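You operate a simulated robot arm through the tools that you are given. There is no shell and no other tool.

Carry out the task below with a simulated two-armed robot. There is one attempt and no reset: what you move stays moved.

JOB
Put the orange sensor from the top of the film bench on top of the pouch there. Put the white tub marked "bran" from the top of the green sack stack on the side shelf and the white tub labelled "dairy meal" on the front of the sample bench. Take the bag on the top of the blue sack stack and put it away on the third bag shelf from the bottom. Push the film gate shut. Stack the grease cup labelled "29" from the top of the tall load on top of the grease cup marked "72". Put the board on the top of the short load away on the green mat. Press the settle button three times. Any order will do. Set down upright: white tub.

Only the result counts: the job must be done as asked and must still hold three seconds after the hand-in. Knocking over, shifting, dropping, spilling or breaking anything else fails it.

ROBOT AND FRAMES
Two 7-joint arms with two-finger parallel grippers on one trunk, on a base that moves. Base frame: it is fixed to the floor where the robot stands at the start and does not move with it; the origin is under the middle of the robot, x ahead of it, y to its left, z up; the surface under the hand at the start is at about z = 0.8. Units: m, degrees, N and s.
The left shoulder is at the start at [0.02, 0.138, 1.225], the right one opposite. With the tool pointing down near the work surface each hand reaches from about 0.1 to 0.48 m from the robot's upright axis, wherever it stands, measured 20 degrees to its own side. Places, roughly: bag [12, -7, 0.75]; board [0.25, -1.75, 0.75]; film gate [1.5, -0.5, 0.6]; front of the sample bench (196x17 cm) [9.28, -6.7, 0.88]; grease cup [2.75, -1, 0.75]; green mat (36x17 cm) [3.38, -4.46, 0.8]; pouch [0.25, 0, 0.75]; sensor [0.5, 0, 0.75]; settle button [5.1, -3.9, 0.9]; side shelf [9.8, -3.7, 0.8]; third bag shelf [18.5, 0.9, 0.9]; white tub [12.75, -7, 0.75]. Payload 1.57 kg a hand.
The TCP of each hand is the grasp point between the finger pads, 0.03 m short of the fingertips. In the tool frame z runs along the fingers and y along their closing line. The gripper opens to 0.08 m. The fingers are 0.017 m wide and 0.012 m thick; the gripper's body (0.04 by 0.082 m) begins 0.08 m behind the TCP.
Orientation is that of the tool frame in the base frame, as a unit quaternion [x, y, z, w]. With the fingers straight down and closing along the base's y, the tool's x points along the base's -x, its y along +y and its z along -z.

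CONTROLS
- The arms move only by the tool apply_moves. It takes "left_targets", "right_targets" or both (then of equal length, played together; a hand with none holds still); each is a list that holds one entry, the list of rows, each a list of 7 numbers: the shift along the tool's x, y, z in m, then the turn, a rotation vector about the tool's x, y, z in degrees, then the closure, from 0 (fully open) to 1 (shut). In form: [[[tx, ty, tz, wx, wy, wz, fingers], ...]]. A call has 1 to 20 rows; each row is the pose to reach, as a shift and turn from the pose commanded when the call began, along the tool's axes at that moment. Rows are played at 5 a second. More than 0.05 m and 8.6 degrees between two rows, or a gripper value outside its range, and nothing of the call is played. Where a pose cannot be reached the arm comes as near as it can. A force on the tool above 40 N (or 10 N above the force at the start of the call, whichever is more), or a blocked arm, ends the call early, and 0.2 s more pass. Each finger travels about 0.045 m/s and halts on what it meets, pressing with about 37 N; the grip force reading is that of the motor and also rises with nothing between the fingers. The clock runs only during rows and for 0.2 s after the last one: add rows that repeat a pose to give the fingers time. The reply holds the time, the measured pose of the TCP, the force on the tool along the base axes, the opening and the grip force, in the units named above and with some noise, with the torque about the TCP (base axes, N m) and any sound that the robot's microphone picked up.
- Cameras (640 x 400 px; columns grow to the right, rows downward): "scene" is now at [0.1833, -0.0131, 1.096]; the picture's right is [-0.16, -0.99, 0.00], its down [-0.66, 0.10, -0.74] and it looks along [0.73, -0.12, -0.67] (base axes); focal length 214 px, centre (320, 200). "left" rides on the left gripper at [0.072, 0.006, -0.122] in its tool frame; the picture's right is [-0.09, 1.00, 0.00], its down [-0.84, -0.08, -0.54] and it looks along [-0.54, -0.05, 0.84] (tool axes); focal length 238 px, centre (320, 200). "right" rides on the right gripper at [0.072, -0.007, -0.122] in its tool frame; the picture's right is [0.09, 1.00, 0.00], its down [-0.84, 0.08, -0.54] and it looks along [-0.54, 0.05, 0.84] (tool axes); focal length 238 px, centre (320, 200). There is no depth. A picture from a camera that has moved, and an enlarged one, comes with that camera's place and axes in the base frame and with its lens.
- capture(camera): a new picture of that camera. The clock stands still meanwhile.
- move_column(by): slides the trunk up (or, below 0, down) by that many m; the arms and the scene camera ride with it, the base frame stays. It gives what a move gives, with no picture.
- roll_base(legs): drives the robot by 1 to 6 legs, each [ahead, left, turn to the left] in m, m and degrees, along the robot's own axes; the way and the turn of a leg run together, so that a leg with both is an arc; at most 1.5 m and 180 degrees a leg. The arms and the cameras ride along, it lands a little off, and it stops where it bumps. It gives what a move gives.
- aim_head(pan, tilt): turns the head with the scene camera to pan (to the left, within 60 degrees either way) and tilt (down, from -29 to 69), counted from straight ahead of the robot. It gives what a move gives.
- inspect(camera, box): a new picture of the part [left, top, right, bottom] of that camera's present view, enlarged. The clock stands still meanwhile.
- sign_off(): hands the job in; it is judged then, once.

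Nothing tells you exact positions but the pictures and the camera data. Unless the task says otherwise, let go and move clear before handing in.

The tools are called after "Call:" as a command line: name --argument value ..., lists and objects as JSON in quotes. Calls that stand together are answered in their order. apply_moves: Moves the arms, as the interface text tells. Its arguments: {"type":"object","properties":{"left_targets":{"type":"array","items":{"type":"array","items":{"type":"array","items":{"type":"number"}}}},"right_targets":{"type":"array","items":{"type":"array","items":{"type":"array","items":{"type":"number"}}}}},"required":[]} The other tools are called the same way: move_column (by) moves the trunk up or down; roll_base (legs) drives the base; aim_head (pan, tilt) turns the head that bears the scene camera; capture (camera) takes a picture; inspect (camera, box) takes an enlarged picture of a part of a camera's view; sign_off () hands the job in.

At the start:

```text
time_s: 0.0
left_ee_pos: [0.3647, 0.1652, 1.0921]
left_tool_rot: [-0.004, 0.983, 0.0, -0.185]
left_force: [0.2, -0.7, -0.4]
left_moment: [0.0, 0.03, 0.04]
left_finger_gap: 0.0797
left_grip_force: 0.2
right_ee_pos: [0.2697, -0.1215, 1.0792]
right_tool_rot: [0.0, 1.0, 0.0, 0.001]
right_force: [0.8, -0.3, -0.6]
right_moment: [0.01, 0.01, 0.02]
right_finger_gap: 0.0796
right_grip_force: 0.1
trunk travel left (down, up): [-0.6, 0.64]
robot x, y, heading: [-0.001, 0.0022, -0.0]
head pan, tilt (commanded): [-9.0, 42.0]
```

scene: 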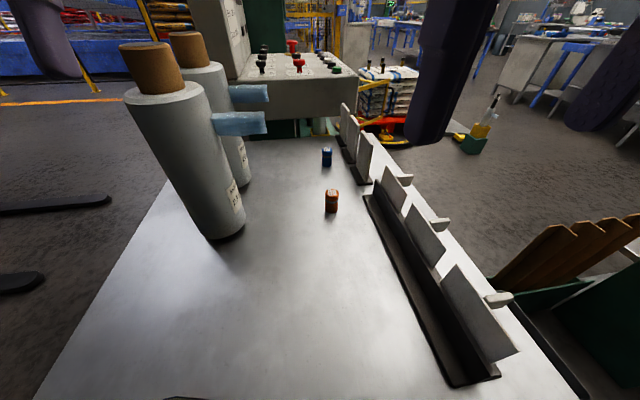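
right: 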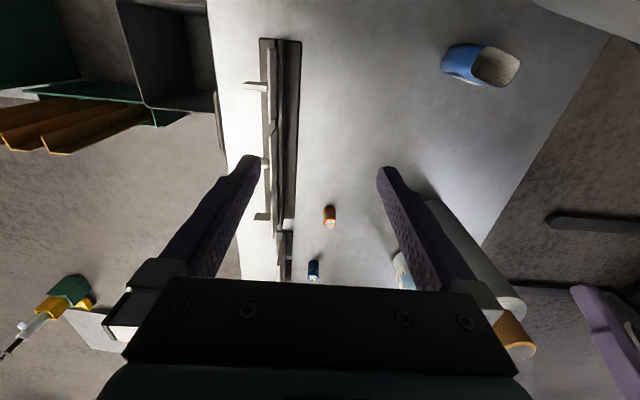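
left: 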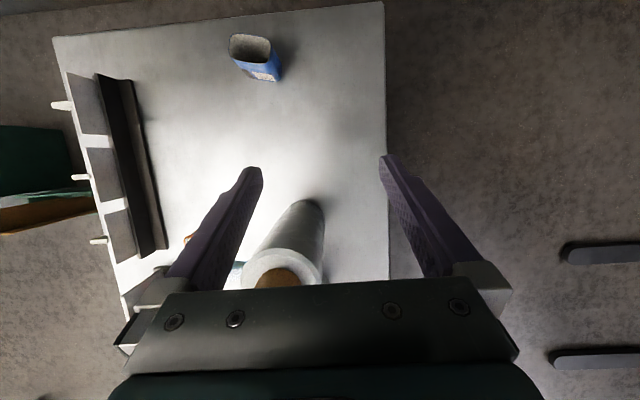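

I see the film bench with an orange and a blue small object, two film rolls, a row of gate-like plates, and a blue pouch near the robot. I'll look closer before moving anything.

Call:
inspect --camera "scene" --box '[240, 120, 440, 245]'

Call:
inspect --camera "right" --box '[200, 0, 600, 250]'

Call:
aim_head --pan 0 --tilt 65

Call:
capture --camera "scene"

```text
3.20 times, centred on (340, 182) of scene
camera zoom: at [0.1833, -0.0131, 1.096], right [-0.16, -0.99, 0.0], down [-0.66, 0.1, -0.74], along [0.73, -0.12, -0.67], focal length 686 px, centre (256, 256)
```

zoom: 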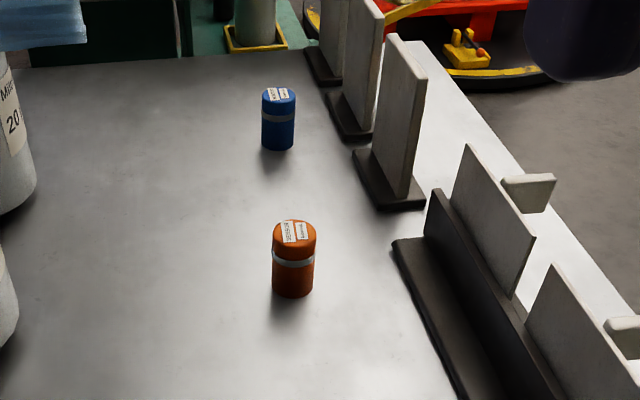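

```text
1.60 times, centred on (400, 125) of right
camera zoom: at [0.1985, -0.1272, 1.2001], right [-0.09, 1.0, 0.0], down [0.84, 0.08, 0.54], along [0.54, 0.05, -0.84], focal length 381 px, centre (192, 320)
```

zoom: 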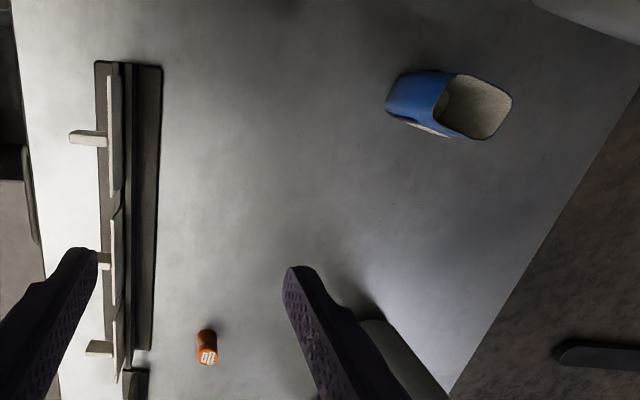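

```text
time_s: 0.9
left_ee_pos: [0.3628, 0.1654, 1.091]
left_tool_rot: [-0.005, 0.982, 0.0, -0.187]
left_force: [0.9, -0.6, -0.1]
left_moment: [-0.02, 0.01, -0.03]
left_finger_gap: 0.0799
left_grip_force: 0.1
right_ee_pos: [0.2692, -0.1218, 1.078]
right_tool_rot: [-0.001, 1.0, -0.001, 0.0]
right_force: [0.6, 1.1, 0.3]
right_moment: [-0.04, 0.03, 0.0]
right_finger_gap: 0.0798
right_grip_force: 0.0
trunk travel left (down, up): [-0.6, 0.64]
robot x, y, heading: [0.0033, -0.0033, -0.2]
head pan, tilt (commanded): [0.0, 65.0]
```

```text
taken
camera scene: at [0.1614, 0.0, 1.0666], right [0.0, -1.0, 0.0], down [-0.91, 0.0, -0.42], along [0.42, 0.0, -0.91], focal length 214 px, centre (320, 200)
```

scene: 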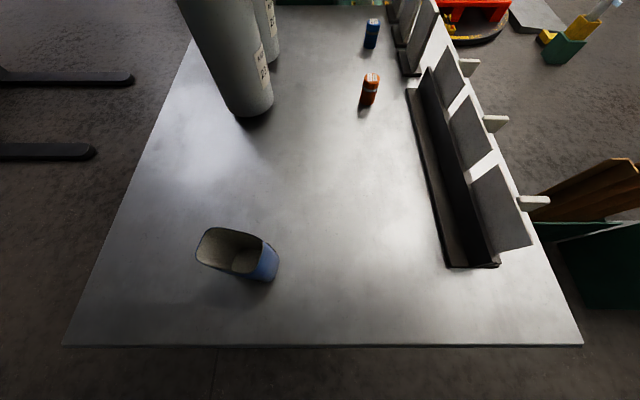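

The bench surface seems to be at z≈0.8, with the orange sensor near (0.47, -0.085). I'll zoom on the pouch and sensor to get exact poses.

Call:
inspect --camera "scene" --box '[160, 190, 320, 290]'

Call:
inspect --camera "scene" --box '[310, 50, 430, 125]'

Call:
inspect --camera "right" --box '[400, 20, 560, 120]'

Call:
inspect --camera "right" --box '[280, 180, 400, 255]'

Call:
inspect --camera "left" --box '[180, 20, 340, 120]'

```text
4.00 times, centred on (240, 240) of scene
camera zoom: at [0.1614, 0.0, 1.0666], right [0.0, -1.0, 0.0], down [-0.91, 0.0, -0.42], along [0.42, 0.0, -0.91], focal length 858 px, centre (640, 40)
```

zoom: 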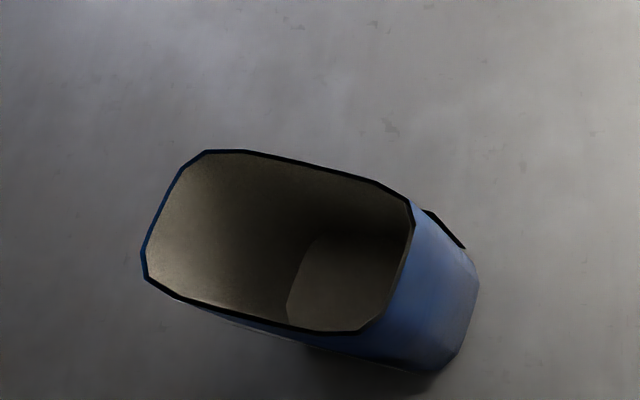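

```text
5.33 times, centred on (370, 88) of scene
camera zoom: at [0.1614, 0.0, 1.0666], right [0.0, -1.0, 0.0], down [-0.91, 0.0, -0.42], along [0.42, 0.0, -0.91], focal length 1144 px, centre (53, 800)
```

zoom: 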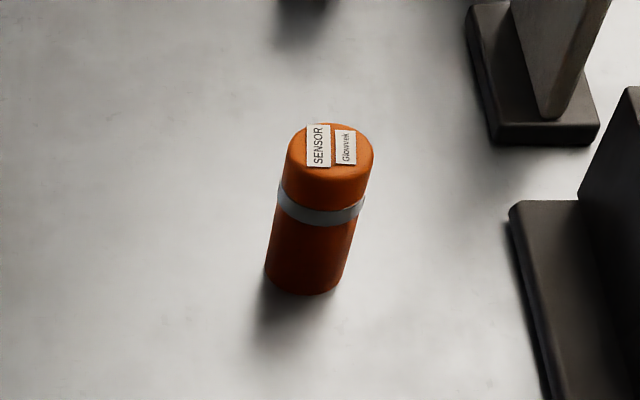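

```text
4.00 times, centred on (480, 70) of right
camera zoom: at [0.1985, -0.1271, 1.2001], right [-0.09, 1.0, 0.0], down [0.84, 0.08, 0.54], along [0.54, 0.05, -0.84], focal length 953 px, centre (-320, 720)
```

zoom: 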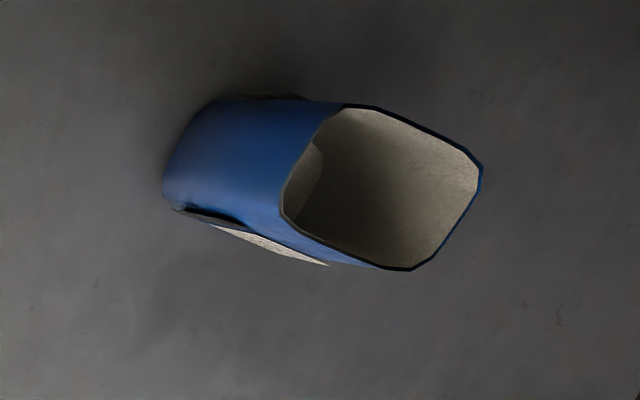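

```text
5.33 times, centred on (340, 218) of right
camera zoom: at [0.1985, -0.1271, 1.2001], right [-0.09, 1.0, 0.0], down [0.84, 0.08, 0.54], along [0.54, 0.05, -0.84], focal length 1271 px, centre (213, 107)
```

zoom: 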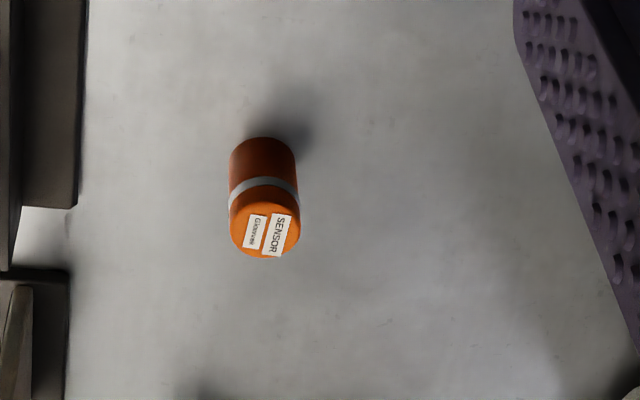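

```text
4.00 times, centred on (260, 70) of left
camera zoom: at [0.3412, 0.1718, 1.2309], right [0.08, 1.0, -0.03], down [0.98, -0.07, 0.2], along [0.19, -0.05, -0.98], focal length 953 px, centre (560, 720)
```

zoom: 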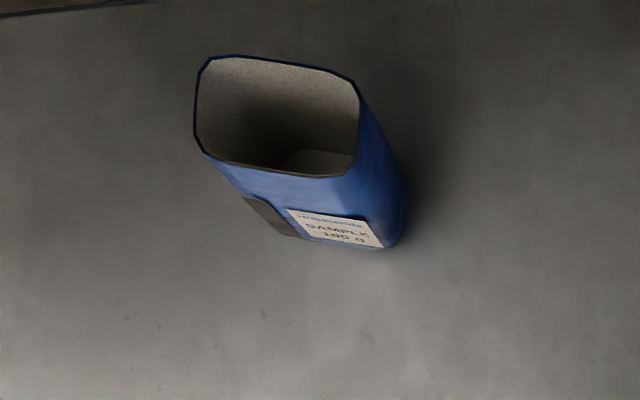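

The sensor stands at about (0.478, -0.082), top at z≈0.843, and the blue open pouch is at about (0.20, 0.075) with its rim near z≈0.886. I'll move the right hand above the sensor and check the alignment.

Call:
apply_moves --right_targets '[[[-0.035, 0.007, 0.02, 0, 0, 0, 0], [-0.07, 0.014, 0.04, 0, 0, 0, 0], [-0.105, 0.02, 0.06, 0, 0, 0, 0], [-0.14, 0.027, 0.08, 0, 0, 0, 0], [-0.175, 0.034, 0.1, 0, 0, 0, 0], [-0.209, 0.04, 0.128, 0, 0, 0, 0], [-0.209, 0.04, 0.128, 0, 0, 0, 0], [-0.209, 0.04, 0.128, 0, 0, 0, 0]]]'

Call:
capture --camera "right"

Call:
capture --camera "scene"

```text
time_s: 2.7
left_ee_pos: [0.3631, 0.1648, 1.0899]
left_tool_rot: [-0.004, 0.983, 0.0, -0.186]
left_force: [0.0, 0.8, 0.0]
left_moment: [0.03, -0.01, 0.01]
left_finger_gap: 0.0802
left_grip_force: 0.0
right_ee_pos: [0.4652, -0.0846, 0.9531]
right_tool_rot: [-0.001, 1.0, 0.0, 0.0]
right_force: [-0.9, -0.9, 0.1]
right_moment: [-0.03, 0.0, -0.04]
right_finger_gap: 0.0799
right_grip_force: 0.0
right hand out of reach, approached as far as the arm can: row 6, 7, 8
trunk travel left (down, up): [-0.6, 0.64]
robot x, y, heading: [-0.0017, 0.0015, -0.2]
head pan, tilt (commanded): [0.0, 65.0]
```

```text
taken
camera right: at [0.393, -0.0907, 1.0744], right [-0.09, 1.0, 0.0], down [0.84, 0.08, 0.54], along [0.54, 0.05, -0.84], focal length 238 px, centre (320, 200)
```

right: 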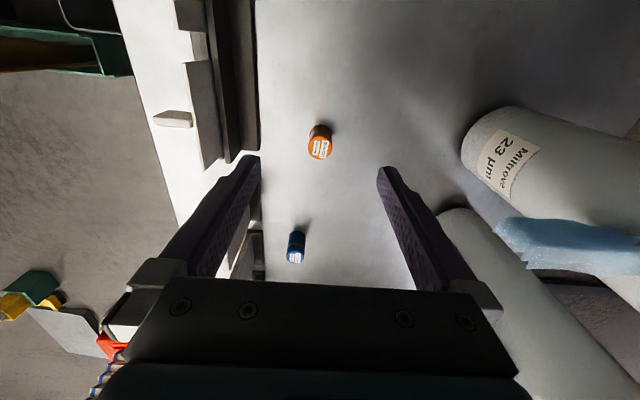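

```text
taken
camera scene: at [0.1613, -0.0001, 1.0665], right [0.0, -1.0, 0.0], down [-0.91, 0.0, -0.42], along [0.42, 0.0, -0.91], focal length 214 px, centre (320, 200)
```

scene: 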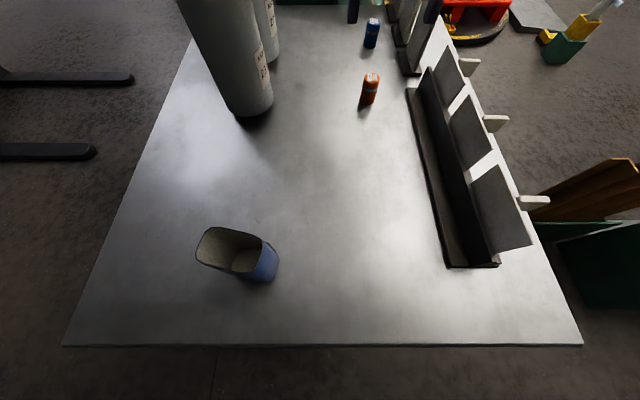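

The right arm runs out of reach about 1.3 cm short of the sensor, so the base needs to be a little closer. I'll first pull the left hand back from the film rolls, then roll ahead slightly.

Call:
apply_moves --left_targets '[[[0.037, 0, -0.012, 0, 0, 0, 0], [0.074, 0, -0.024, 0, 0, 0, 0], [0.111, 0, -0.037, 0, 0, 0, 0], [0.148, 0, -0.049, 0, 0, 0, 0], [0.148, 0, -0.049, 0, 0, 0, 0]]]'

Call:
roll_base --legs '[[0.06, 0, 0]]'

Call:
capture --camera "right"

Call:
capture --camera "left"

```text
time_s: 3.4
left_ee_pos: [0.2705, 0.1624, 1.1016]
left_tool_rot: [0.002, 0.96, 0.006, -0.281]
left_force: [0.2, -0.2, -0.6]
left_moment: [0.02, 0.01, 0.02]
left_finger_gap: 0.08
left_grip_force: 0.0
right_ee_pos: [0.4641, -0.0837, 0.9521]
right_tool_rot: [-0.001, 1.0, -0.001, 0.0]
right_force: [0.5, 0.1, 0.5]
right_moment: [0.0, 0.0, 0.0]
right_finger_gap: 0.0799
right_grip_force: 0.0
trunk travel left (down, up): [-0.6, 0.64]
robot x, y, heading: [-0.0003, -0.0007, -0.1]
head pan, tilt (commanded): [0.0, 65.0]
stopped in row 3 (left hand): the arm was blocked; the commanded pose is now the measured one
```

```text
time_s: 4.4
left_ee_pos: [0.3302, 0.1627, 1.1023]
left_tool_rot: [0.003, 0.96, 0.007, -0.28]
left_force: [0.2, 0.1, -0.3]
left_moment: [0.04, 0.01, 0.01]
left_finger_gap: 0.0799
left_grip_force: 0.0
right_ee_pos: [0.5242, -0.0843, 0.9537]
right_tool_rot: [0.0, 1.0, 0.0, -0.001]
right_force: [-0.6, 0.7, -0.9]
right_moment: [0.02, 0.0, -0.01]
right_finger_gap: 0.0798
right_grip_force: 0.1
trunk travel left (down, up): [-0.6, 0.64]
robot x, y, heading: [0.0574, -0.0032, 0.2]
head pan, tilt (commanded): [0.0, 65.0]
```

```text
taken
camera right: at [0.4526, -0.0906, 1.0744], right [-0.09, 1.0, 0.0], down [0.84, 0.08, 0.54], along [0.54, 0.05, -0.84], focal length 238 px, centre (320, 200)
```

right: 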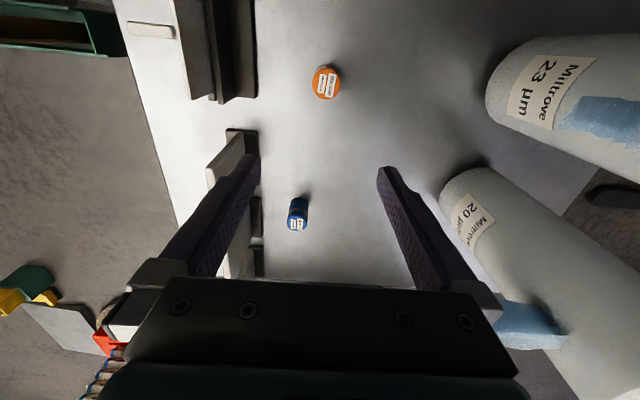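

```text
taken
camera left: at [0.3347, 0.1678, 1.244], right [0.08, 1.0, -0.04], down [1.0, -0.08, 0.01], along [0.0, -0.04, -1.0], focal length 238 px, centre (320, 200)
```

left: 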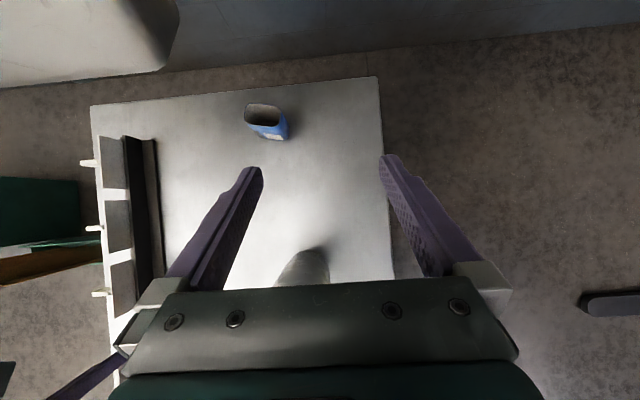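

The base rolled to x≈0.057 without bumping, and the sensor reads at about (0.479, -0.083). I'll bring the right hand back over it and check the pose before descending.

Call:
apply_moves --right_targets '[[[0.023, 0.0, 0.02, 0, 0, 0, 0], [0.045, 0.001, 0.04, 0, 0, 0, 0], [0.045, 0.001, 0.04, 0, 0, 0, 0]]]'

Call:
capture --camera "right"

```text
time_s: 5.2
left_ee_pos: [0.3288, 0.1621, 1.1019]
left_tool_rot: [0.002, 0.96, 0.007, -0.281]
left_force: [0.5, 0.1, 0.6]
left_moment: [0.01, 0.01, 0.01]
left_finger_gap: 0.0798
left_grip_force: 0.1
right_ee_pos: [0.5098, -0.0746, 0.9053]
right_tool_rot: [0.001, 1.0, 0.0, -0.001]
right_force: [-1.4, 0.0, 0.2]
right_moment: [0.03, -0.03, -0.01]
right_finger_gap: 0.08
right_grip_force: 0.0
right hand out of reach, approached as far as the arm can: row 1, 2, 3
trunk travel left (down, up): [-0.6, 0.64]
robot x, y, heading: [0.0576, 0.0004, -0.1]
head pan, tilt (commanded): [0.0, 65.0]
```

```text
taken
camera right: at [0.4384, -0.0802, 1.0266], right [-0.09, 1.0, 0.0], down [0.84, 0.08, 0.54], along [0.54, 0.05, -0.84], focal length 238 px, centre (320, 200)
```

right: 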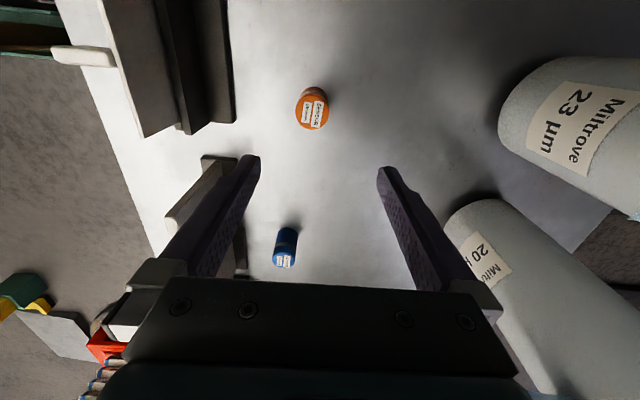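

The arm is lagging behind its commanded pose; I'll repeat the pose a moment to see whether it settles.

Call:
apply_moves --right_targets '[[[0.0, 0.0, -0.03, 0, 0, 0, 0], [0.0, 0.0, -0.03, 0, 0, 0, 0], [0.0, 0.0, -0.03, 0, 0, 0, 0]]]'

```text
time_s: 6.0
left_ee_pos: [0.329, 0.1627, 1.1015]
left_tool_rot: [0.003, 0.96, 0.007, -0.281]
left_force: [0.6, 0.2, -0.7]
left_moment: [-0.01, -0.02, 0.0]
left_finger_gap: 0.0798
left_grip_force: 0.1
right_ee_pos: [0.5156, -0.0713, 0.9337]
right_tool_rot: [0.0, 1.0, -0.001, 0.0]
right_force: [0.0, -0.1, 0.5]
right_moment: [0.02, -0.02, 0.01]
right_finger_gap: 0.0799
right_grip_force: 0.0
right hand out of reach, approached as far as the arm can: row 1, 2, 3
trunk travel left (down, up): [-0.6, 0.64]
robot x, y, heading: [0.0567, -0.0016, 0.0]
head pan, tilt (commanded): [0.0, 65.0]
```

I'll pull the hand further back towards the robot so the commanded pose becomes reachable again.

Call:
apply_moves --right_targets '[[[0.02, 0.0, 0.0, 0, 0, 0, 0], [0.04, 0.0, 0.0, 0, 0, 0, 0], [0.04, 0.0, 0.0, 0, 0, 0, 0]]]'

```text
time_s: 6.8
left_ee_pos: [0.3303, 0.1629, 1.1022]
left_tool_rot: [0.002, 0.96, 0.006, -0.281]
left_force: [0.6, 0.6, -0.1]
left_moment: [0.02, 0.01, 0.01]
left_finger_gap: 0.0799
left_grip_force: 0.0
right_ee_pos: [0.5115, -0.0631, 0.9305]
right_tool_rot: [0.0, 1.0, -0.001, 0.0]
right_force: [0.5, 0.3, 0.2]
right_moment: [-0.01, -0.02, 0.05]
right_finger_gap: 0.0796
right_grip_force: 0.1
right hand out of reach, approached as far as the arm can: row 1, 2, 3
trunk travel left (down, up): [-0.6, 0.64]
robot x, y, heading: [0.0606, -0.002, -0.2]
head pan, tilt (commanded): [0.0, 65.0]
```

The arm seems stuck at full stretch, so I'll command it up, back and toward its own side to bend the elbow again.

Call:
apply_moves --right_targets '[[[0.02, -0.01, -0.03, 0, 0, 0, 0], [0.05, -0.02, -0.06, 0, 0, 0, 0], [0.08, -0.03, -0.09, 0, 0, 0, 0], [0.11, -0.04, -0.11, 0, 0, 0, 0], [0.11, -0.04, -0.11, 0, 0, 0, 0]]]'

```text
time_s: 8.0
left_ee_pos: [0.3293, 0.1629, 1.1027]
left_tool_rot: [0.002, 0.96, 0.007, -0.28]
left_force: [0.6, 0.9, -0.3]
left_moment: [0.0, 0.02, -0.01]
left_finger_gap: 0.0802
left_grip_force: 0.0
right_ee_pos: [0.5189, -0.0693, 1.0473]
right_tool_rot: [-0.001, 1.0, -0.001, -0.004]
right_force: [0.3, 0.5, -0.4]
right_moment: [0.03, -0.01, 0.0]
right_finger_gap: 0.0799
right_grip_force: 0.1
right hand out of reach, approached as far as the arm can: row 1, 2, 3, 4, 5
trunk travel left (down, up): [-0.6, 0.64]
robot x, y, heading: [0.0597, 0.0014, -0.1]
head pan, tilt (commanded): [0.0, 65.0]
```

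Still at full stretch; I'll keep commanding further back at this safe height and watch for the arm to follow.

Call:
apply_moves --right_targets '[[[0.03, -0.02, -0.02, 0, 0, 0, 0], [0.06, -0.04, -0.04, 0, 0, 0, 0], [0.09, -0.06, -0.04, 0, 0, 0, 0], [0.09, -0.06, -0.04, 0, 0, 0, 0]]]'

Call:
capture --camera "left"

Call:
aim_head --pan -20 --tilt 30

Call:
capture --camera "scene"

```text
time_s: 9.2
left_ee_pos: [0.3287, 0.1614, 1.1016]
left_tool_rot: [0.002, 0.96, 0.007, -0.281]
left_force: [0.1, 0.1, -0.1]
left_moment: [-0.02, -0.01, 0.02]
left_finger_gap: 0.0802
left_grip_force: 0.0
right_ee_pos: [0.4961, -0.0789, 1.0483]
right_tool_rot: [-0.037, 0.997, -0.015, -0.061]
right_force: [-0.1, -0.4, 0.5]
right_moment: [0.03, 0.02, -0.04]
right_finger_gap: 0.0797
right_grip_force: 0.0
right hand out of reach, approached as far as the arm can: row 1, 2, 3, 4
trunk travel left (down, up): [-0.6, 0.64]
robot x, y, heading: [0.0573, -0.0024, 0.1]
head pan, tilt (commanded): [0.0, 65.0]
stopped in row 4 (right hand): the arm was blocked; the commanded pose is now the measured one
```

```text
taken
camera left: at [0.3345, 0.1678, 1.2438], right [0.08, 1.0, -0.04], down [1.0, -0.08, 0.0], along [0.0, -0.04, -1.0], focal length 238 px, centre (320, 200)
```

left: 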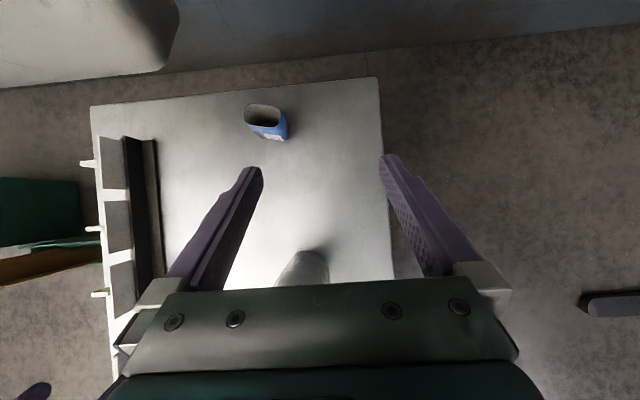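

```text
time_s: 10.2
left_ee_pos: [0.3302, 0.1633, 1.1021]
left_tool_rot: [0.002, 0.96, 0.007, -0.28]
left_force: [1.1, 1.3, 0.1]
left_moment: [0.0, -0.02, 0.01]
left_finger_gap: 0.0802
left_grip_force: 0.0
right_ee_pos: [0.4963, -0.0801, 1.0492]
right_tool_rot: [-0.037, 0.997, -0.015, -0.062]
right_force: [0.7, 0.3, 1.0]
right_moment: [-0.01, 0.0, -0.01]
right_finger_gap: 0.0801
right_grip_force: 0.0
trunk travel left (down, up): [-0.6, 0.64]
robot x, y, heading: [0.0587, -0.0018, 0.0]
head pan, tilt (commanded): [-20.0, 30.0]
```

```text
taken
camera scene: at [0.2451, -0.0308, 1.1141], right [-0.34, -0.94, 0.0], down [-0.47, 0.17, -0.87], along [0.81, -0.3, -0.5], focal length 214 px, centre (320, 200)
```

scene: 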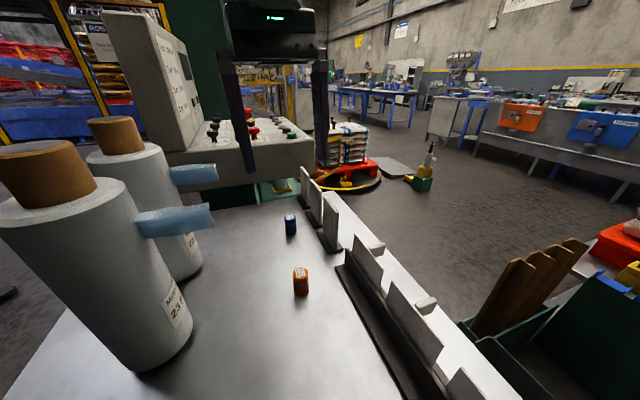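

The commanded pose is now reset to the measured one, and the hand is at (0.496, -0.08, 1.05). I'll straighten the tool and pull back a little to see if it follows properly now.

Call:
apply_moves --right_targets '[[[0.02, 0.0, 0.0, -0.8, -3.5, 2.1, 0], [0.04, 0.0, 0.0, -1.7, -7.0, 4.2, 0], [0.06, 0.0, 0.0, -1.7, -7.0, 4.2, 0], [0.06, 0.0, 0.0, -1.7, -7.0, 4.2, 0]]]'

```text
time_s: 11.2
left_ee_pos: [0.3305, 0.1624, 1.1017]
left_tool_rot: [0.002, 0.96, 0.006, -0.281]
left_force: [0.3, 0.1, 0.0]
left_moment: [0.02, -0.03, -0.01]
left_finger_gap: 0.0799
left_grip_force: 0.0
right_ee_pos: [0.5088, -0.0487, 1.0603]
right_tool_rot: [-0.014, 1.0, -0.008, -0.007]
right_force: [0.1, -0.1, -0.2]
right_moment: [-0.04, 0.0, 0.03]
right_finger_gap: 0.0801
right_grip_force: 0.1
right hand out of reach, approached as far as the arm can: row 1, 2, 3, 4
trunk travel left (down, up): [-0.6, 0.64]
robot x, y, heading: [0.0632, -0.0015, 0.1]
head pan, tilt (commanded): [-20.0, 30.0]
```

The hand still sits on the outer limit. I'll try swinging it to its own (right) side at this safe height to free the elbow.

Call:
apply_moves --right_targets '[[[0.0, -0.04, 0.0, 0, 0, 0, 0], [0.0, -0.08, 0.0, 0, 0, 0, 0], [0.0, -0.12, 0.0, 0, 0, 0, 0], [0.0, -0.16, 0.0, 0, 0, 0, 0], [0.0, -0.16, 0.0, 0, 0, 0, 0]]]'

Call:
aim_head --pan -45 --tilt -20

Call:
capture --camera "scene"

```text
time_s: 11.8
left_ee_pos: [0.3291, 0.1612, 1.102]
left_tool_rot: [0.002, 0.96, 0.007, -0.281]
left_force: [-1.3, -0.1, 0.0]
left_moment: [0.01, -0.02, 0.0]
left_finger_gap: 0.0803
left_grip_force: 0.0
right_ee_pos: [0.5087, -0.0572, 1.0553]
right_tool_rot: [-0.094, 0.995, -0.017, -0.011]
right_force: [-0.2, 0.5, -0.4]
right_moment: [-0.01, -0.03, -0.02]
right_finger_gap: 0.0798
right_grip_force: 0.1
right hand out of reach, approached as far as the arm can: row 1, 2, 3
trunk travel left (down, up): [-0.6, 0.64]
robot x, y, heading: [0.0594, 0.0012, -0.0]
head pan, tilt (commanded): [-20.0, 30.0]
stopped in row 3 (right hand): the arm was blocked; the commanded pose is now the measured one
```

```text
time_s: 13.0
left_ee_pos: [0.3296, 0.1628, 1.1019]
left_tool_rot: [0.001, 0.96, 0.006, -0.281]
left_force: [-1.0, -0.1, -0.5]
left_moment: [0.03, -0.01, -0.07]
left_finger_gap: 0.0802
left_grip_force: 0.0
right_ee_pos: [0.5101, -0.0578, 1.0564]
right_tool_rot: [-0.093, 0.995, -0.017, -0.012]
right_force: [0.8, 0.6, 0.2]
right_moment: [0.01, 0.0, 0.04]
right_finger_gap: 0.0799
right_grip_force: 0.2
trunk travel left (down, up): [-0.6, 0.64]
robot x, y, heading: [0.0601, 0.001, 0.1]
head pan, tilt (commanded): [-45.0, -20.0]
```

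```text
taken
camera scene: at [0.2139, -0.0537, 1.1918], right [-0.71, -0.71, 0.0], down [0.24, -0.24, -0.94], along [0.67, -0.66, 0.34], focal length 214 px, centre (320, 200)
```

scene: 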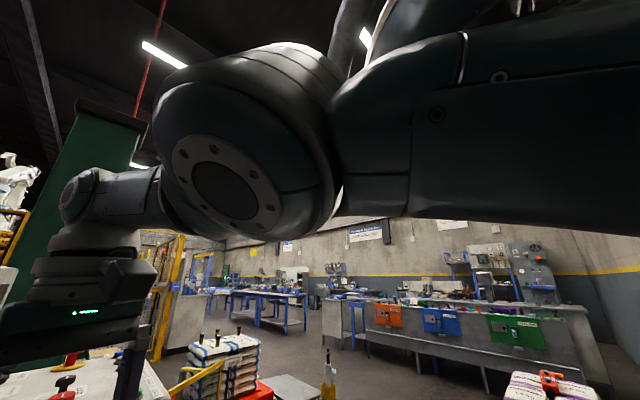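

I can see the right arm's elbow up close. I'll look at both arms from other head angles to understand how the arm is folded.

Call:
aim_head --pan 45 --tilt -20

Call:
capture --camera "scene"

Call:
aim_head --pan 0 --tilt -10

Call:
capture --camera "scene"

Call:
aim_head --pan -60 --tilt 0

Call:
capture --camera "scene"

```text
time_s: 14.7
left_ee_pos: [0.3291, 0.1632, 1.1023]
left_tool_rot: [0.002, 0.96, 0.007, -0.281]
left_force: [-0.7, -0.3, -0.1]
left_moment: [0.02, 0.01, -0.01]
left_finger_gap: 0.08
left_grip_force: 0.0
right_ee_pos: [0.5087, -0.0565, 1.0563]
right_tool_rot: [-0.093, 0.995, -0.017, -0.011]
right_force: [0.0, -0.5, -0.3]
right_moment: [-0.02, 0.0, 0.03]
right_finger_gap: 0.0798
right_grip_force: 0.0
trunk travel left (down, up): [-0.6, 0.64]
robot x, y, heading: [0.0585, -0.0018, 0.1]
head pan, tilt (commanded): [45.0, -20.0]
```

```text
taken
camera scene: at [0.2139, 0.0538, 1.1918], right [0.71, -0.71, 0.0], down [0.24, 0.24, -0.94], along [0.66, 0.66, 0.34], focal length 214 px, centre (320, 200)
```

scene: 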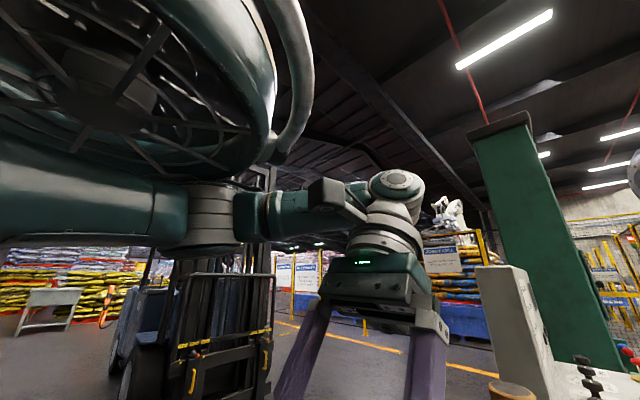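

```text
time_s: 15.8
left_ee_pos: [0.329, 0.1622, 1.1027]
left_tool_rot: [0.001, 0.959, 0.006, -0.282]
left_force: [0.3, -0.4, 0.3]
left_moment: [0.01, -0.03, 0.01]
left_finger_gap: 0.0801
left_grip_force: 0.0
right_ee_pos: [0.5109, -0.0564, 1.0558]
right_tool_rot: [-0.093, 0.995, -0.017, -0.011]
right_force: [0.5, 0.8, 0.8]
right_moment: [-0.03, 0.0, -0.01]
right_finger_gap: 0.08
right_grip_force: 0.1
trunk travel left (down, up): [-0.6, 0.64]
robot x, y, heading: [0.0617, 0.0002, 0.1]
head pan, tilt (commanded): [0.0, -10.0]
```

```text
taken
camera scene: at [0.2444, 0.0002, 1.1778], right [0.0, -1.0, 0.0], down [0.17, 0.0, -0.98], along [0.98, 0.0, 0.17], focal length 214 px, centre (320, 200)
```

scene: 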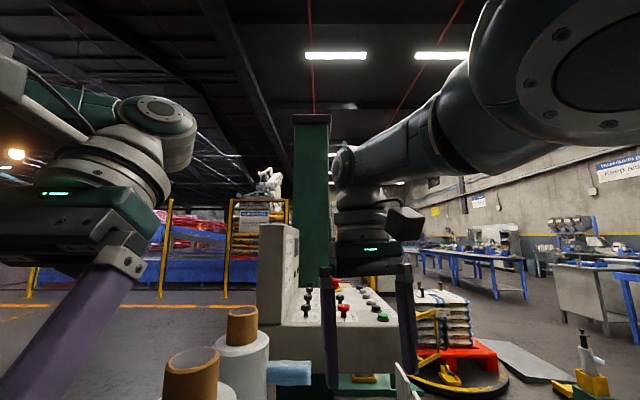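

```text
time_s: 17.1
left_ee_pos: [0.3286, 0.1634, 1.1013]
left_tool_rot: [0.002, 0.96, 0.007, -0.281]
left_force: [0.5, -0.4, -0.1]
left_moment: [0.04, 0.0, -0.02]
left_finger_gap: 0.0803
left_grip_force: 0.0
right_ee_pos: [0.5098, -0.0571, 1.057]
right_tool_rot: [-0.094, 0.995, -0.016, -0.011]
right_force: [-0.8, 0.1, -0.2]
right_moment: [0.01, -0.02, -0.02]
right_finger_gap: 0.08
right_grip_force: 0.1
trunk travel left (down, up): [-0.6, 0.64]
robot x, y, heading: [0.0561, -0.002, -0.0]
head pan, tilt (commanded): [-60.0, 0.0]
```

```text
taken
camera scene: at [0.2052, -0.0778, 1.1626], right [-0.87, -0.5, 0.0], down [0.0, 0.0, -1.0], along [0.5, -0.87, 0.0], focal length 214 px, centre (320, 200)
```

scene: 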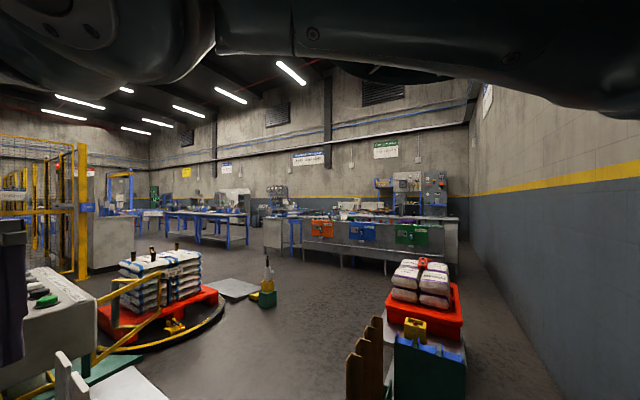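

The right elbow seems to have folded inward against the head, which is blocking it. I'll turn the head away, back the base off into free space, and free the arm there.

Call:
roll_base --legs '[[-0.4, 0, 0]]'

Call:
aim_head --pan 60 --tilt 20

Call:
apply_moves --right_targets '[[[0.02, 0.0, 0.0, 0, 0, 0, 0], [0.04, 0.0, 0.0, 0, 0, 0, 0], [0.06, 0.0, 0.0, 0, 0, 0, 0], [0.06, 0.0, 0.0, 0, 0, 0, 0]]]'

```text
time_s: 18.6
left_ee_pos: [0.2076, 0.163, 1.1052]
left_tool_rot: [0.002, 0.961, 0.007, -0.275]
left_force: [0.7, 0.0, -0.1]
left_moment: [-0.02, 0.02, 0.04]
left_finger_gap: 0.0798
left_grip_force: 0.1
right_ee_pos: [0.3876, -0.0585, 1.06]
right_tool_rot: [-0.094, 0.995, -0.017, -0.006]
right_force: [-0.9, -0.3, -0.9]
right_moment: [0.01, 0.0, 0.0]
right_finger_gap: 0.08
right_grip_force: 0.1
trunk travel left (down, up): [-0.6, 0.64]
robot x, y, heading: [-0.072, -0.0003, -0.1]
head pan, tilt (commanded): [-60.0, 0.0]
stopped in leg 1: the robot was blocked; the commanded pose is now the measured one
```

```text
time_s: 20.6
left_ee_pos: [0.2085, 0.1626, 1.1065]
left_tool_rot: [0.002, 0.962, 0.007, -0.273]
left_force: [-0.3, -0.1, -1.0]
left_moment: [-0.03, 0.01, 0.0]
left_finger_gap: 0.0799
left_grip_force: 0.0
right_ee_pos: [0.3898, -0.0562, 1.0636]
right_tool_rot: [-0.093, 0.996, -0.017, -0.003]
right_force: [-0.7, -1.2, -0.3]
right_moment: [0.02, 0.0, -0.02]
right_finger_gap: 0.0799
right_grip_force: 0.0
trunk travel left (down, up): [-0.6, 0.64]
robot x, y, heading: [-0.0772, 0.0006, 0.1]
head pan, tilt (commanded): [60.0, 20.0]
```

```text
time_s: 21.6
left_ee_pos: [0.2093, 0.1623, 1.1066]
left_tool_rot: [0.001, 0.962, 0.006, -0.272]
left_force: [0.4, -0.3, 0.1]
left_moment: [0.02, 0.02, -0.01]
left_finger_gap: 0.0799
left_grip_force: 0.1
right_ee_pos: [0.3865, -0.0483, 1.0673]
right_tool_rot: [-0.093, 0.995, -0.017, -0.006]
right_force: [-0.1, 0.5, 0.5]
right_moment: [-0.01, -0.02, -0.02]
right_finger_gap: 0.0801
right_grip_force: 0.0
right hand out of reach, approached as far as the arm can: row 1, 2, 3, 4
trunk travel left (down, up): [-0.6, 0.64]
robot x, y, heading: [-0.0748, 0.0008, -0.0]
head pan, tilt (commanded): [60.0, 20.0]
```

Backing off stopped after about 13 cm against something behind me. I'll look with the cameras before trying more.

Call:
capture --camera "left"

Call:
capture --camera "right"

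Call:
capture --camera "scene"

```text
taken
camera left: at [0.2121, 0.1678, 1.2487], right [0.09, 1.0, -0.04], down [1.0, -0.08, 0.02], along [0.02, -0.04, -1.0], focal length 238 px, centre (320, 200)
```

left: 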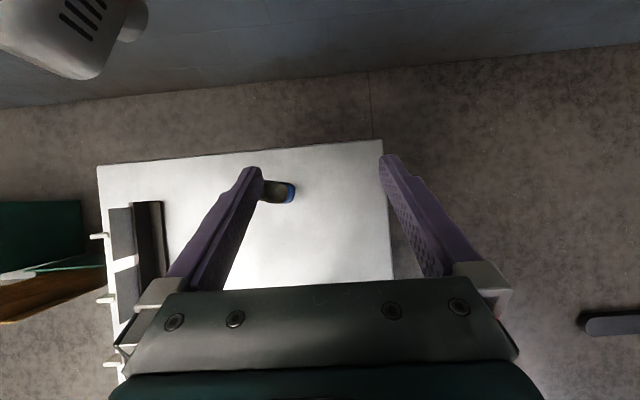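

```text
taken
camera right: at [0.3182, -0.0638, 1.1899], right [-0.28, 0.96, -0.03], down [0.81, 0.25, 0.53], along [0.51, 0.12, -0.85], focal length 238 px, centre (320, 200)
```

right: 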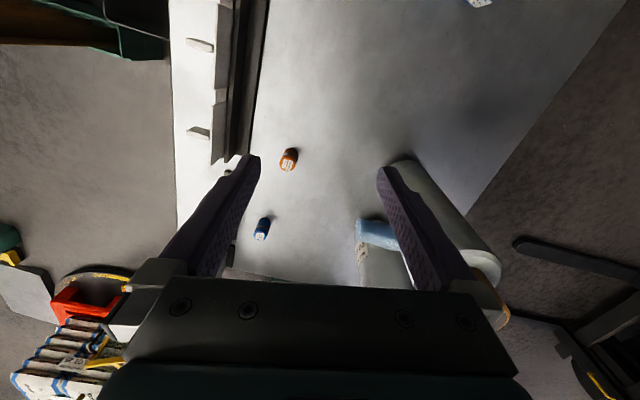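

```text
taken
camera scene: at [0.086, 0.0809, 1.133], right [0.87, -0.5, 0.01], down [-0.15, -0.3, -0.94], along [0.48, 0.81, -0.33], focal length 214 px, centre (320, 200)
```

scene: 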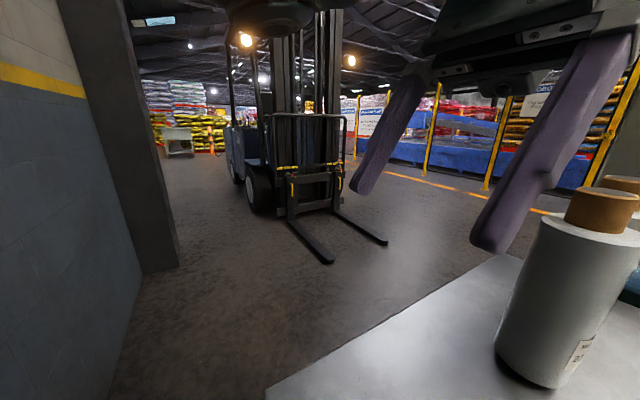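

Behind me is just a wall, fixed. Let me look at the right arm's fold again from below.

Call:
aim_head --pan -15 --tilt -29

Call:
capture --camera "scene"

Call:
aim_head --pan 15 --tilt -5

Call:
capture --camera "scene"

```text
time_s: 23.1
left_ee_pos: [0.2099, 0.162, 1.1068]
left_tool_rot: [0.002, 0.962, 0.006, -0.272]
left_force: [0.5, 0.8, 0.3]
left_moment: [0.01, 0.02, 0.01]
left_finger_gap: 0.0801
left_grip_force: 0.0
right_ee_pos: [0.3866, -0.0486, 1.0677]
right_tool_rot: [-0.094, 0.995, -0.018, -0.006]
right_force: [0.6, -1.1, 0.0]
right_moment: [0.03, -0.01, -0.01]
right_finger_gap: 0.0802
right_grip_force: 0.0
trunk travel left (down, up): [-0.6, 0.64]
robot x, y, heading: [-0.0726, -0.0001, 0.3]
head pan, tilt (commanded): [-15.0, -28.6]
```

```text
taken
camera scene: at [0.1031, -0.0171, 1.2055], right [-0.26, -0.97, 0.0], down [0.48, -0.12, -0.87], along [0.84, -0.23, 0.49], focal length 214 px, centre (320, 200)
```

scene: 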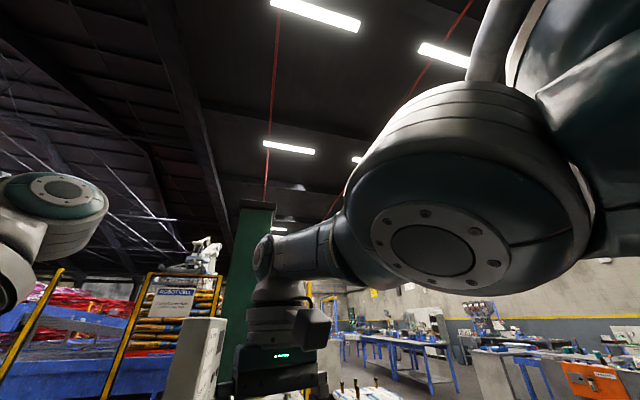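

```text
time_s: 24.0
left_ee_pos: [0.2082, 0.1625, 1.1071]
left_tool_rot: [0.002, 0.962, 0.007, -0.272]
left_force: [0.6, 0.1, 0.3]
left_moment: [0.01, 0.02, -0.01]
left_finger_gap: 0.0798
left_grip_force: 0.0
right_ee_pos: [0.3856, -0.0479, 1.067]
right_tool_rot: [-0.095, 0.995, -0.017, -0.006]
right_force: [0.9, 0.8, 0.6]
right_moment: [0.01, -0.01, 0.0]
right_finger_gap: 0.0799
right_grip_force: 0.0
trunk travel left (down, up): [-0.6, 0.64]
robot x, y, heading: [-0.0731, 0.004, -0.1]
head pan, tilt (commanded): [15.0, -5.0]
```

```text
taken
camera scene: at [0.1234, 0.0228, 1.1735], right [0.26, -0.97, 0.0], down [0.1, 0.02, -0.99], along [0.96, 0.26, 0.1], focal length 214 px, centre (320, 200)
```

scene: 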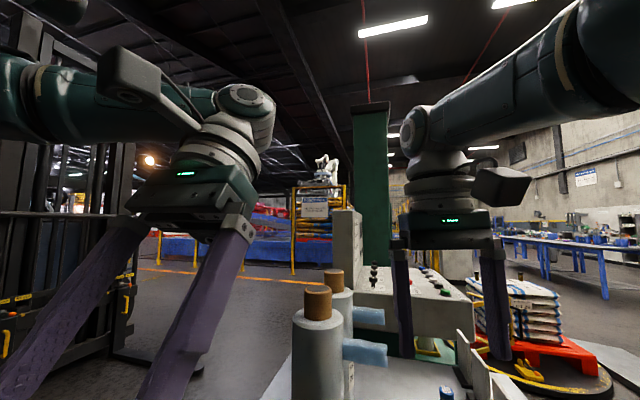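

The elbow hinge is vertical and the arm is nearly straight, so a leftward-and-up swing should bend it outward again. I'll try that, staying above the film rolls.

Call:
apply_moves --right_targets '[[[0.0, 0.02, -0.03, 0, 0, 0, 0], [0.0, 0.05, -0.06, 0, 0, 0, 0], [0.0, 0.08, -0.09, 0, 0, 0, 0], [0.0, 0.11, -0.1, 0, 0, 0, 0], [0.0, 0.14, -0.1, 0, 0, 0, 0], [0.0, 0.14, -0.1, 0, 0, 0, 0]]]'

Call:
capture --camera "scene"

```text
time_s: 25.4
left_ee_pos: [0.2082, 0.1629, 1.1061]
left_tool_rot: [0.002, 0.962, 0.006, -0.272]
left_force: [1.6, 0.1, 0.8]
left_moment: [0.01, 0.02, -0.01]
left_finger_gap: 0.0798
left_grip_force: 0.0
right_ee_pos: [0.309, 0.0505, 1.1278]
right_tool_rot: [-0.1, 0.994, -0.02, -0.034]
right_force: [-0.3, -0.5, -0.8]
right_moment: [0.03, -0.03, 0.01]
right_finger_gap: 0.0802
right_grip_force: 0.0
right hand out of reach, approached as far as the arm can: row 1, 2, 3, 4, 5, 6
trunk travel left (down, up): [-0.6, 0.64]
robot x, y, heading: [-0.0755, 0.0012, 0.3]
head pan, tilt (commanded): [15.0, -5.0]
```

```text
taken
camera scene: at [0.1234, 0.0229, 1.1734], right [0.26, -0.97, 0.0], down [0.1, 0.02, -0.99], along [0.96, 0.26, 0.1], focal length 214 px, centre (320, 200)
```

scene: 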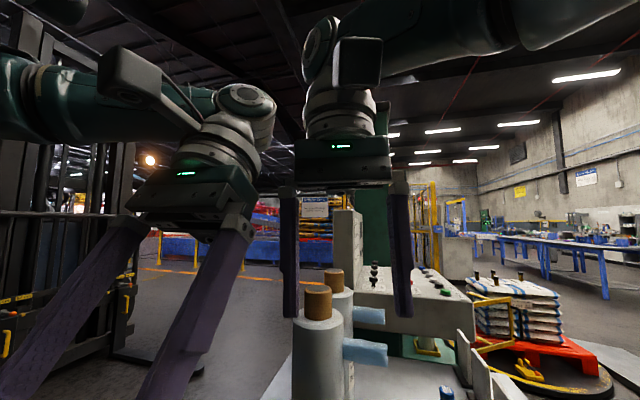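

The right arm is bending again, now at (0.31, 0.05, 1.13). I'll let it converge a moment, easing it toward the robot and to the right.

Call:
apply_moves --right_targets '[[[0.0, -0.02, 0.0, 0, 0, 0, 0], [0.01, -0.05, 0.0, 0, 0, 0, 0], [0.02, -0.08, 0.0, 0, 0, 0, 0], [0.02, -0.08, 0.0, 0, 0, 0, 0]]]'

```text
time_s: 25.9
left_ee_pos: [0.2045, 0.1674, 1.1037]
left_tool_rot: [0.009, 0.958, 0.013, -0.285]
left_force: [-12.3, 20.0, -7.2]
left_moment: [-1.55, -0.22, 0.8]
left_finger_gap: 0.0794
left_grip_force: 0.0
right_ee_pos: [0.2833, 0.0717, 1.1327]
right_tool_rot: [-0.161, 0.986, -0.043, -0.005]
right_force: [11.6, -20.1, 7.2]
right_moment: [1.64, 0.42, -0.32]
right_finger_gap: 0.0591
right_grip_force: 0.0
trunk travel left (down, up): [-0.6, 0.64]
robot x, y, heading: [-0.0731, -0.0016, -0.0]
head pan, tilt (commanded): [15.0, -5.0]
stopped in row 2 (left hand): the force on the tool passed its limit at 66 N (the readings are from after the stop); the commanded pose is now the measured one
```

The right hand touched the left one, but the arm follows its commands again. I'll move the right hand away to the right and up.

Call:
apply_moves --right_targets '[[[0.0, -0.03, -0.01, 0, 0, 0, 0], [0.0, -0.07, -0.01, 0, 0, 0, 0], [0.0, -0.11, -0.01, 0, 0, 0, 0], [0.0, -0.14, -0.01, 0, 0, 0, 0], [0.0, -0.14, -0.01, 0, 0, 0, 0]]]'

```text
time_s: 26.2
left_ee_pos: [0.2018, 0.1661, 1.1024]
left_tool_rot: [0.013, 0.957, 0.016, -0.289]
left_force: [-6.1, 18.9, -6.5]
left_moment: [-1.38, 0.13, 1.03]
left_finger_gap: 0.0795
left_grip_force: 0.0
right_ee_pos: [0.2813, 0.0688, 1.1305]
right_tool_rot: [-0.165, 0.985, -0.049, -0.007]
right_force: [5.1, -18.6, 5.5]
right_moment: [1.45, 0.17, -0.11]
right_finger_gap: 0.0625
right_grip_force: 0.0
trunk travel left (down, up): [-0.6, 0.64]
robot x, y, heading: [-0.0693, -0.0024, 0.1]
head pan, tilt (commanded): [15.0, -5.0]
stopped in row 1 (left hand): the force on the tool passed its limit at 49 N (the readings are from after the stop); the commanded pose is now the measured one
```

The two hands are still pressing on each other; let me see exactly where they touch.

Call:
capture --camera "scene"

Call:
capture --camera "left"

Call:
capture --camera "right"

```text
taken
camera scene: at [0.1222, 0.0228, 1.1712], right [0.26, -0.97, 0.0], down [0.1, 0.02, -1.0], along [0.96, 0.26, 0.1], focal length 214 px, centre (320, 200)
```

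scene: 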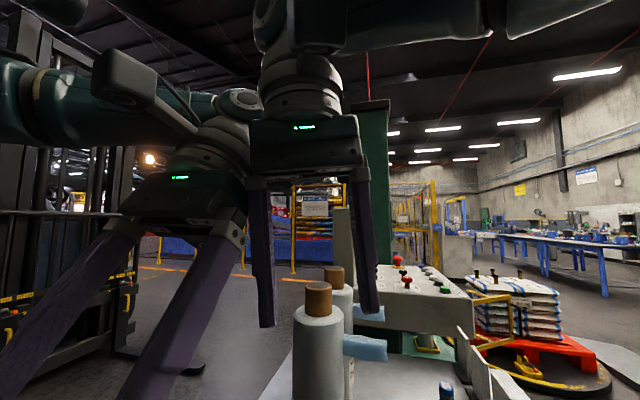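

```text
taken
camera left: at [0.2094, 0.1699, 1.2433], right [0.11, 0.99, -0.03], down [0.99, -0.11, -0.01], along [-0.02, -0.03, -1.0], focal length 238 px, centre (320, 200)
```

left: 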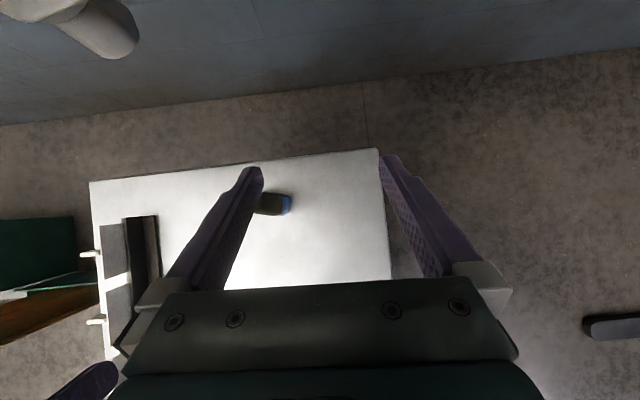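

```text
taken
camera right: at [0.2172, 0.051, 1.2537], right [-0.41, 0.91, -0.09], down [0.77, 0.4, 0.51], along [0.49, 0.14, -0.86], focal length 238 px, centre (320, 200)
```

right: 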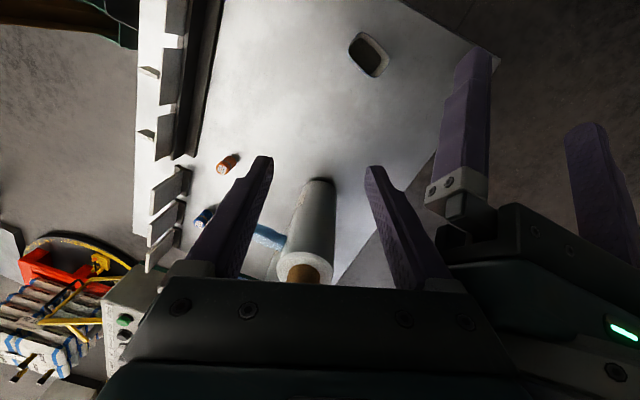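

The hands sit side by side and press at the gripper bodies. I'll move the left hand away to the left first.

Call:
apply_moves --left_targets '[[[0.0, 0.02, 0.0, 0, 0, 0, 0], [0.0, 0.05, 0.0, 0, 0, 0, 0], [0.0, 0.05, 0.0, 0, 0, 0, 0]]]'

```text
time_s: 27.0
left_ee_pos: [0.1926, 0.2127, 1.0838]
left_tool_rot: [0.021, 0.944, 0.017, -0.328]
left_force: [0.4, -0.4, 0.4]
left_moment: [0.01, 0.03, -0.01]
left_finger_gap: 0.0797
left_grip_force: 0.1
right_ee_pos: [0.2809, 0.0708, 1.1336]
right_tool_rot: [-0.168, 0.985, -0.047, -0.006]
right_force: [0.2, 0.5, 0.6]
right_moment: [0.01, 0.0, -0.02]
right_finger_gap: 0.0799
right_grip_force: 0.1
trunk travel left (down, up): [-0.6, 0.64]
robot x, y, heading: [-0.0689, -0.0007, 0.1]
head pan, tilt (commanded): [15.0, -5.0]
```

Both hands are free of each other now. I'll bring the right hand back to its own side with the tool straight down again.

Call:
apply_moves --right_targets '[[[0.01, -0.04, 0.0, -1, 0, 4, 0], [0.035, -0.075, 0.01, -2, 0, 8, 0], [0.06, -0.11, 0.02, -3.5, -0.5, 12, 0], [0.09, -0.13, 0.03, -4.5, -0.6, 16, 0], [0.115, -0.149, 0.04, -5.4, -0.7, 19.4, 0], [0.1375, -0.149, 0.048, -5.4, -0.7, 19.4, 0], [0.1375, -0.149, 0.048, -5.4, -0.7, 19.4, 0]]]'

```text
time_s: 28.6
left_ee_pos: [0.1936, 0.2149, 1.0853]
left_tool_rot: [0.018, 0.945, 0.016, -0.327]
left_force: [-1.0, 0.2, -0.4]
left_moment: [-0.01, -0.02, -0.02]
left_finger_gap: 0.08
left_grip_force: 0.0
right_ee_pos: [0.1933, -0.1243, 1.0847]
right_tool_rot: [0.004, 0.999, -0.025, -0.034]
right_force: [0.4, 0.3, 0.1]
right_moment: [0.01, -0.03, -0.03]
right_finger_gap: 0.0798
right_grip_force: 0.0
trunk travel left (down, up): [-0.6, 0.64]
robot x, y, heading: [-0.0739, -0.0028, 0.0]
head pan, tilt (commanded): [15.0, -5.0]
```

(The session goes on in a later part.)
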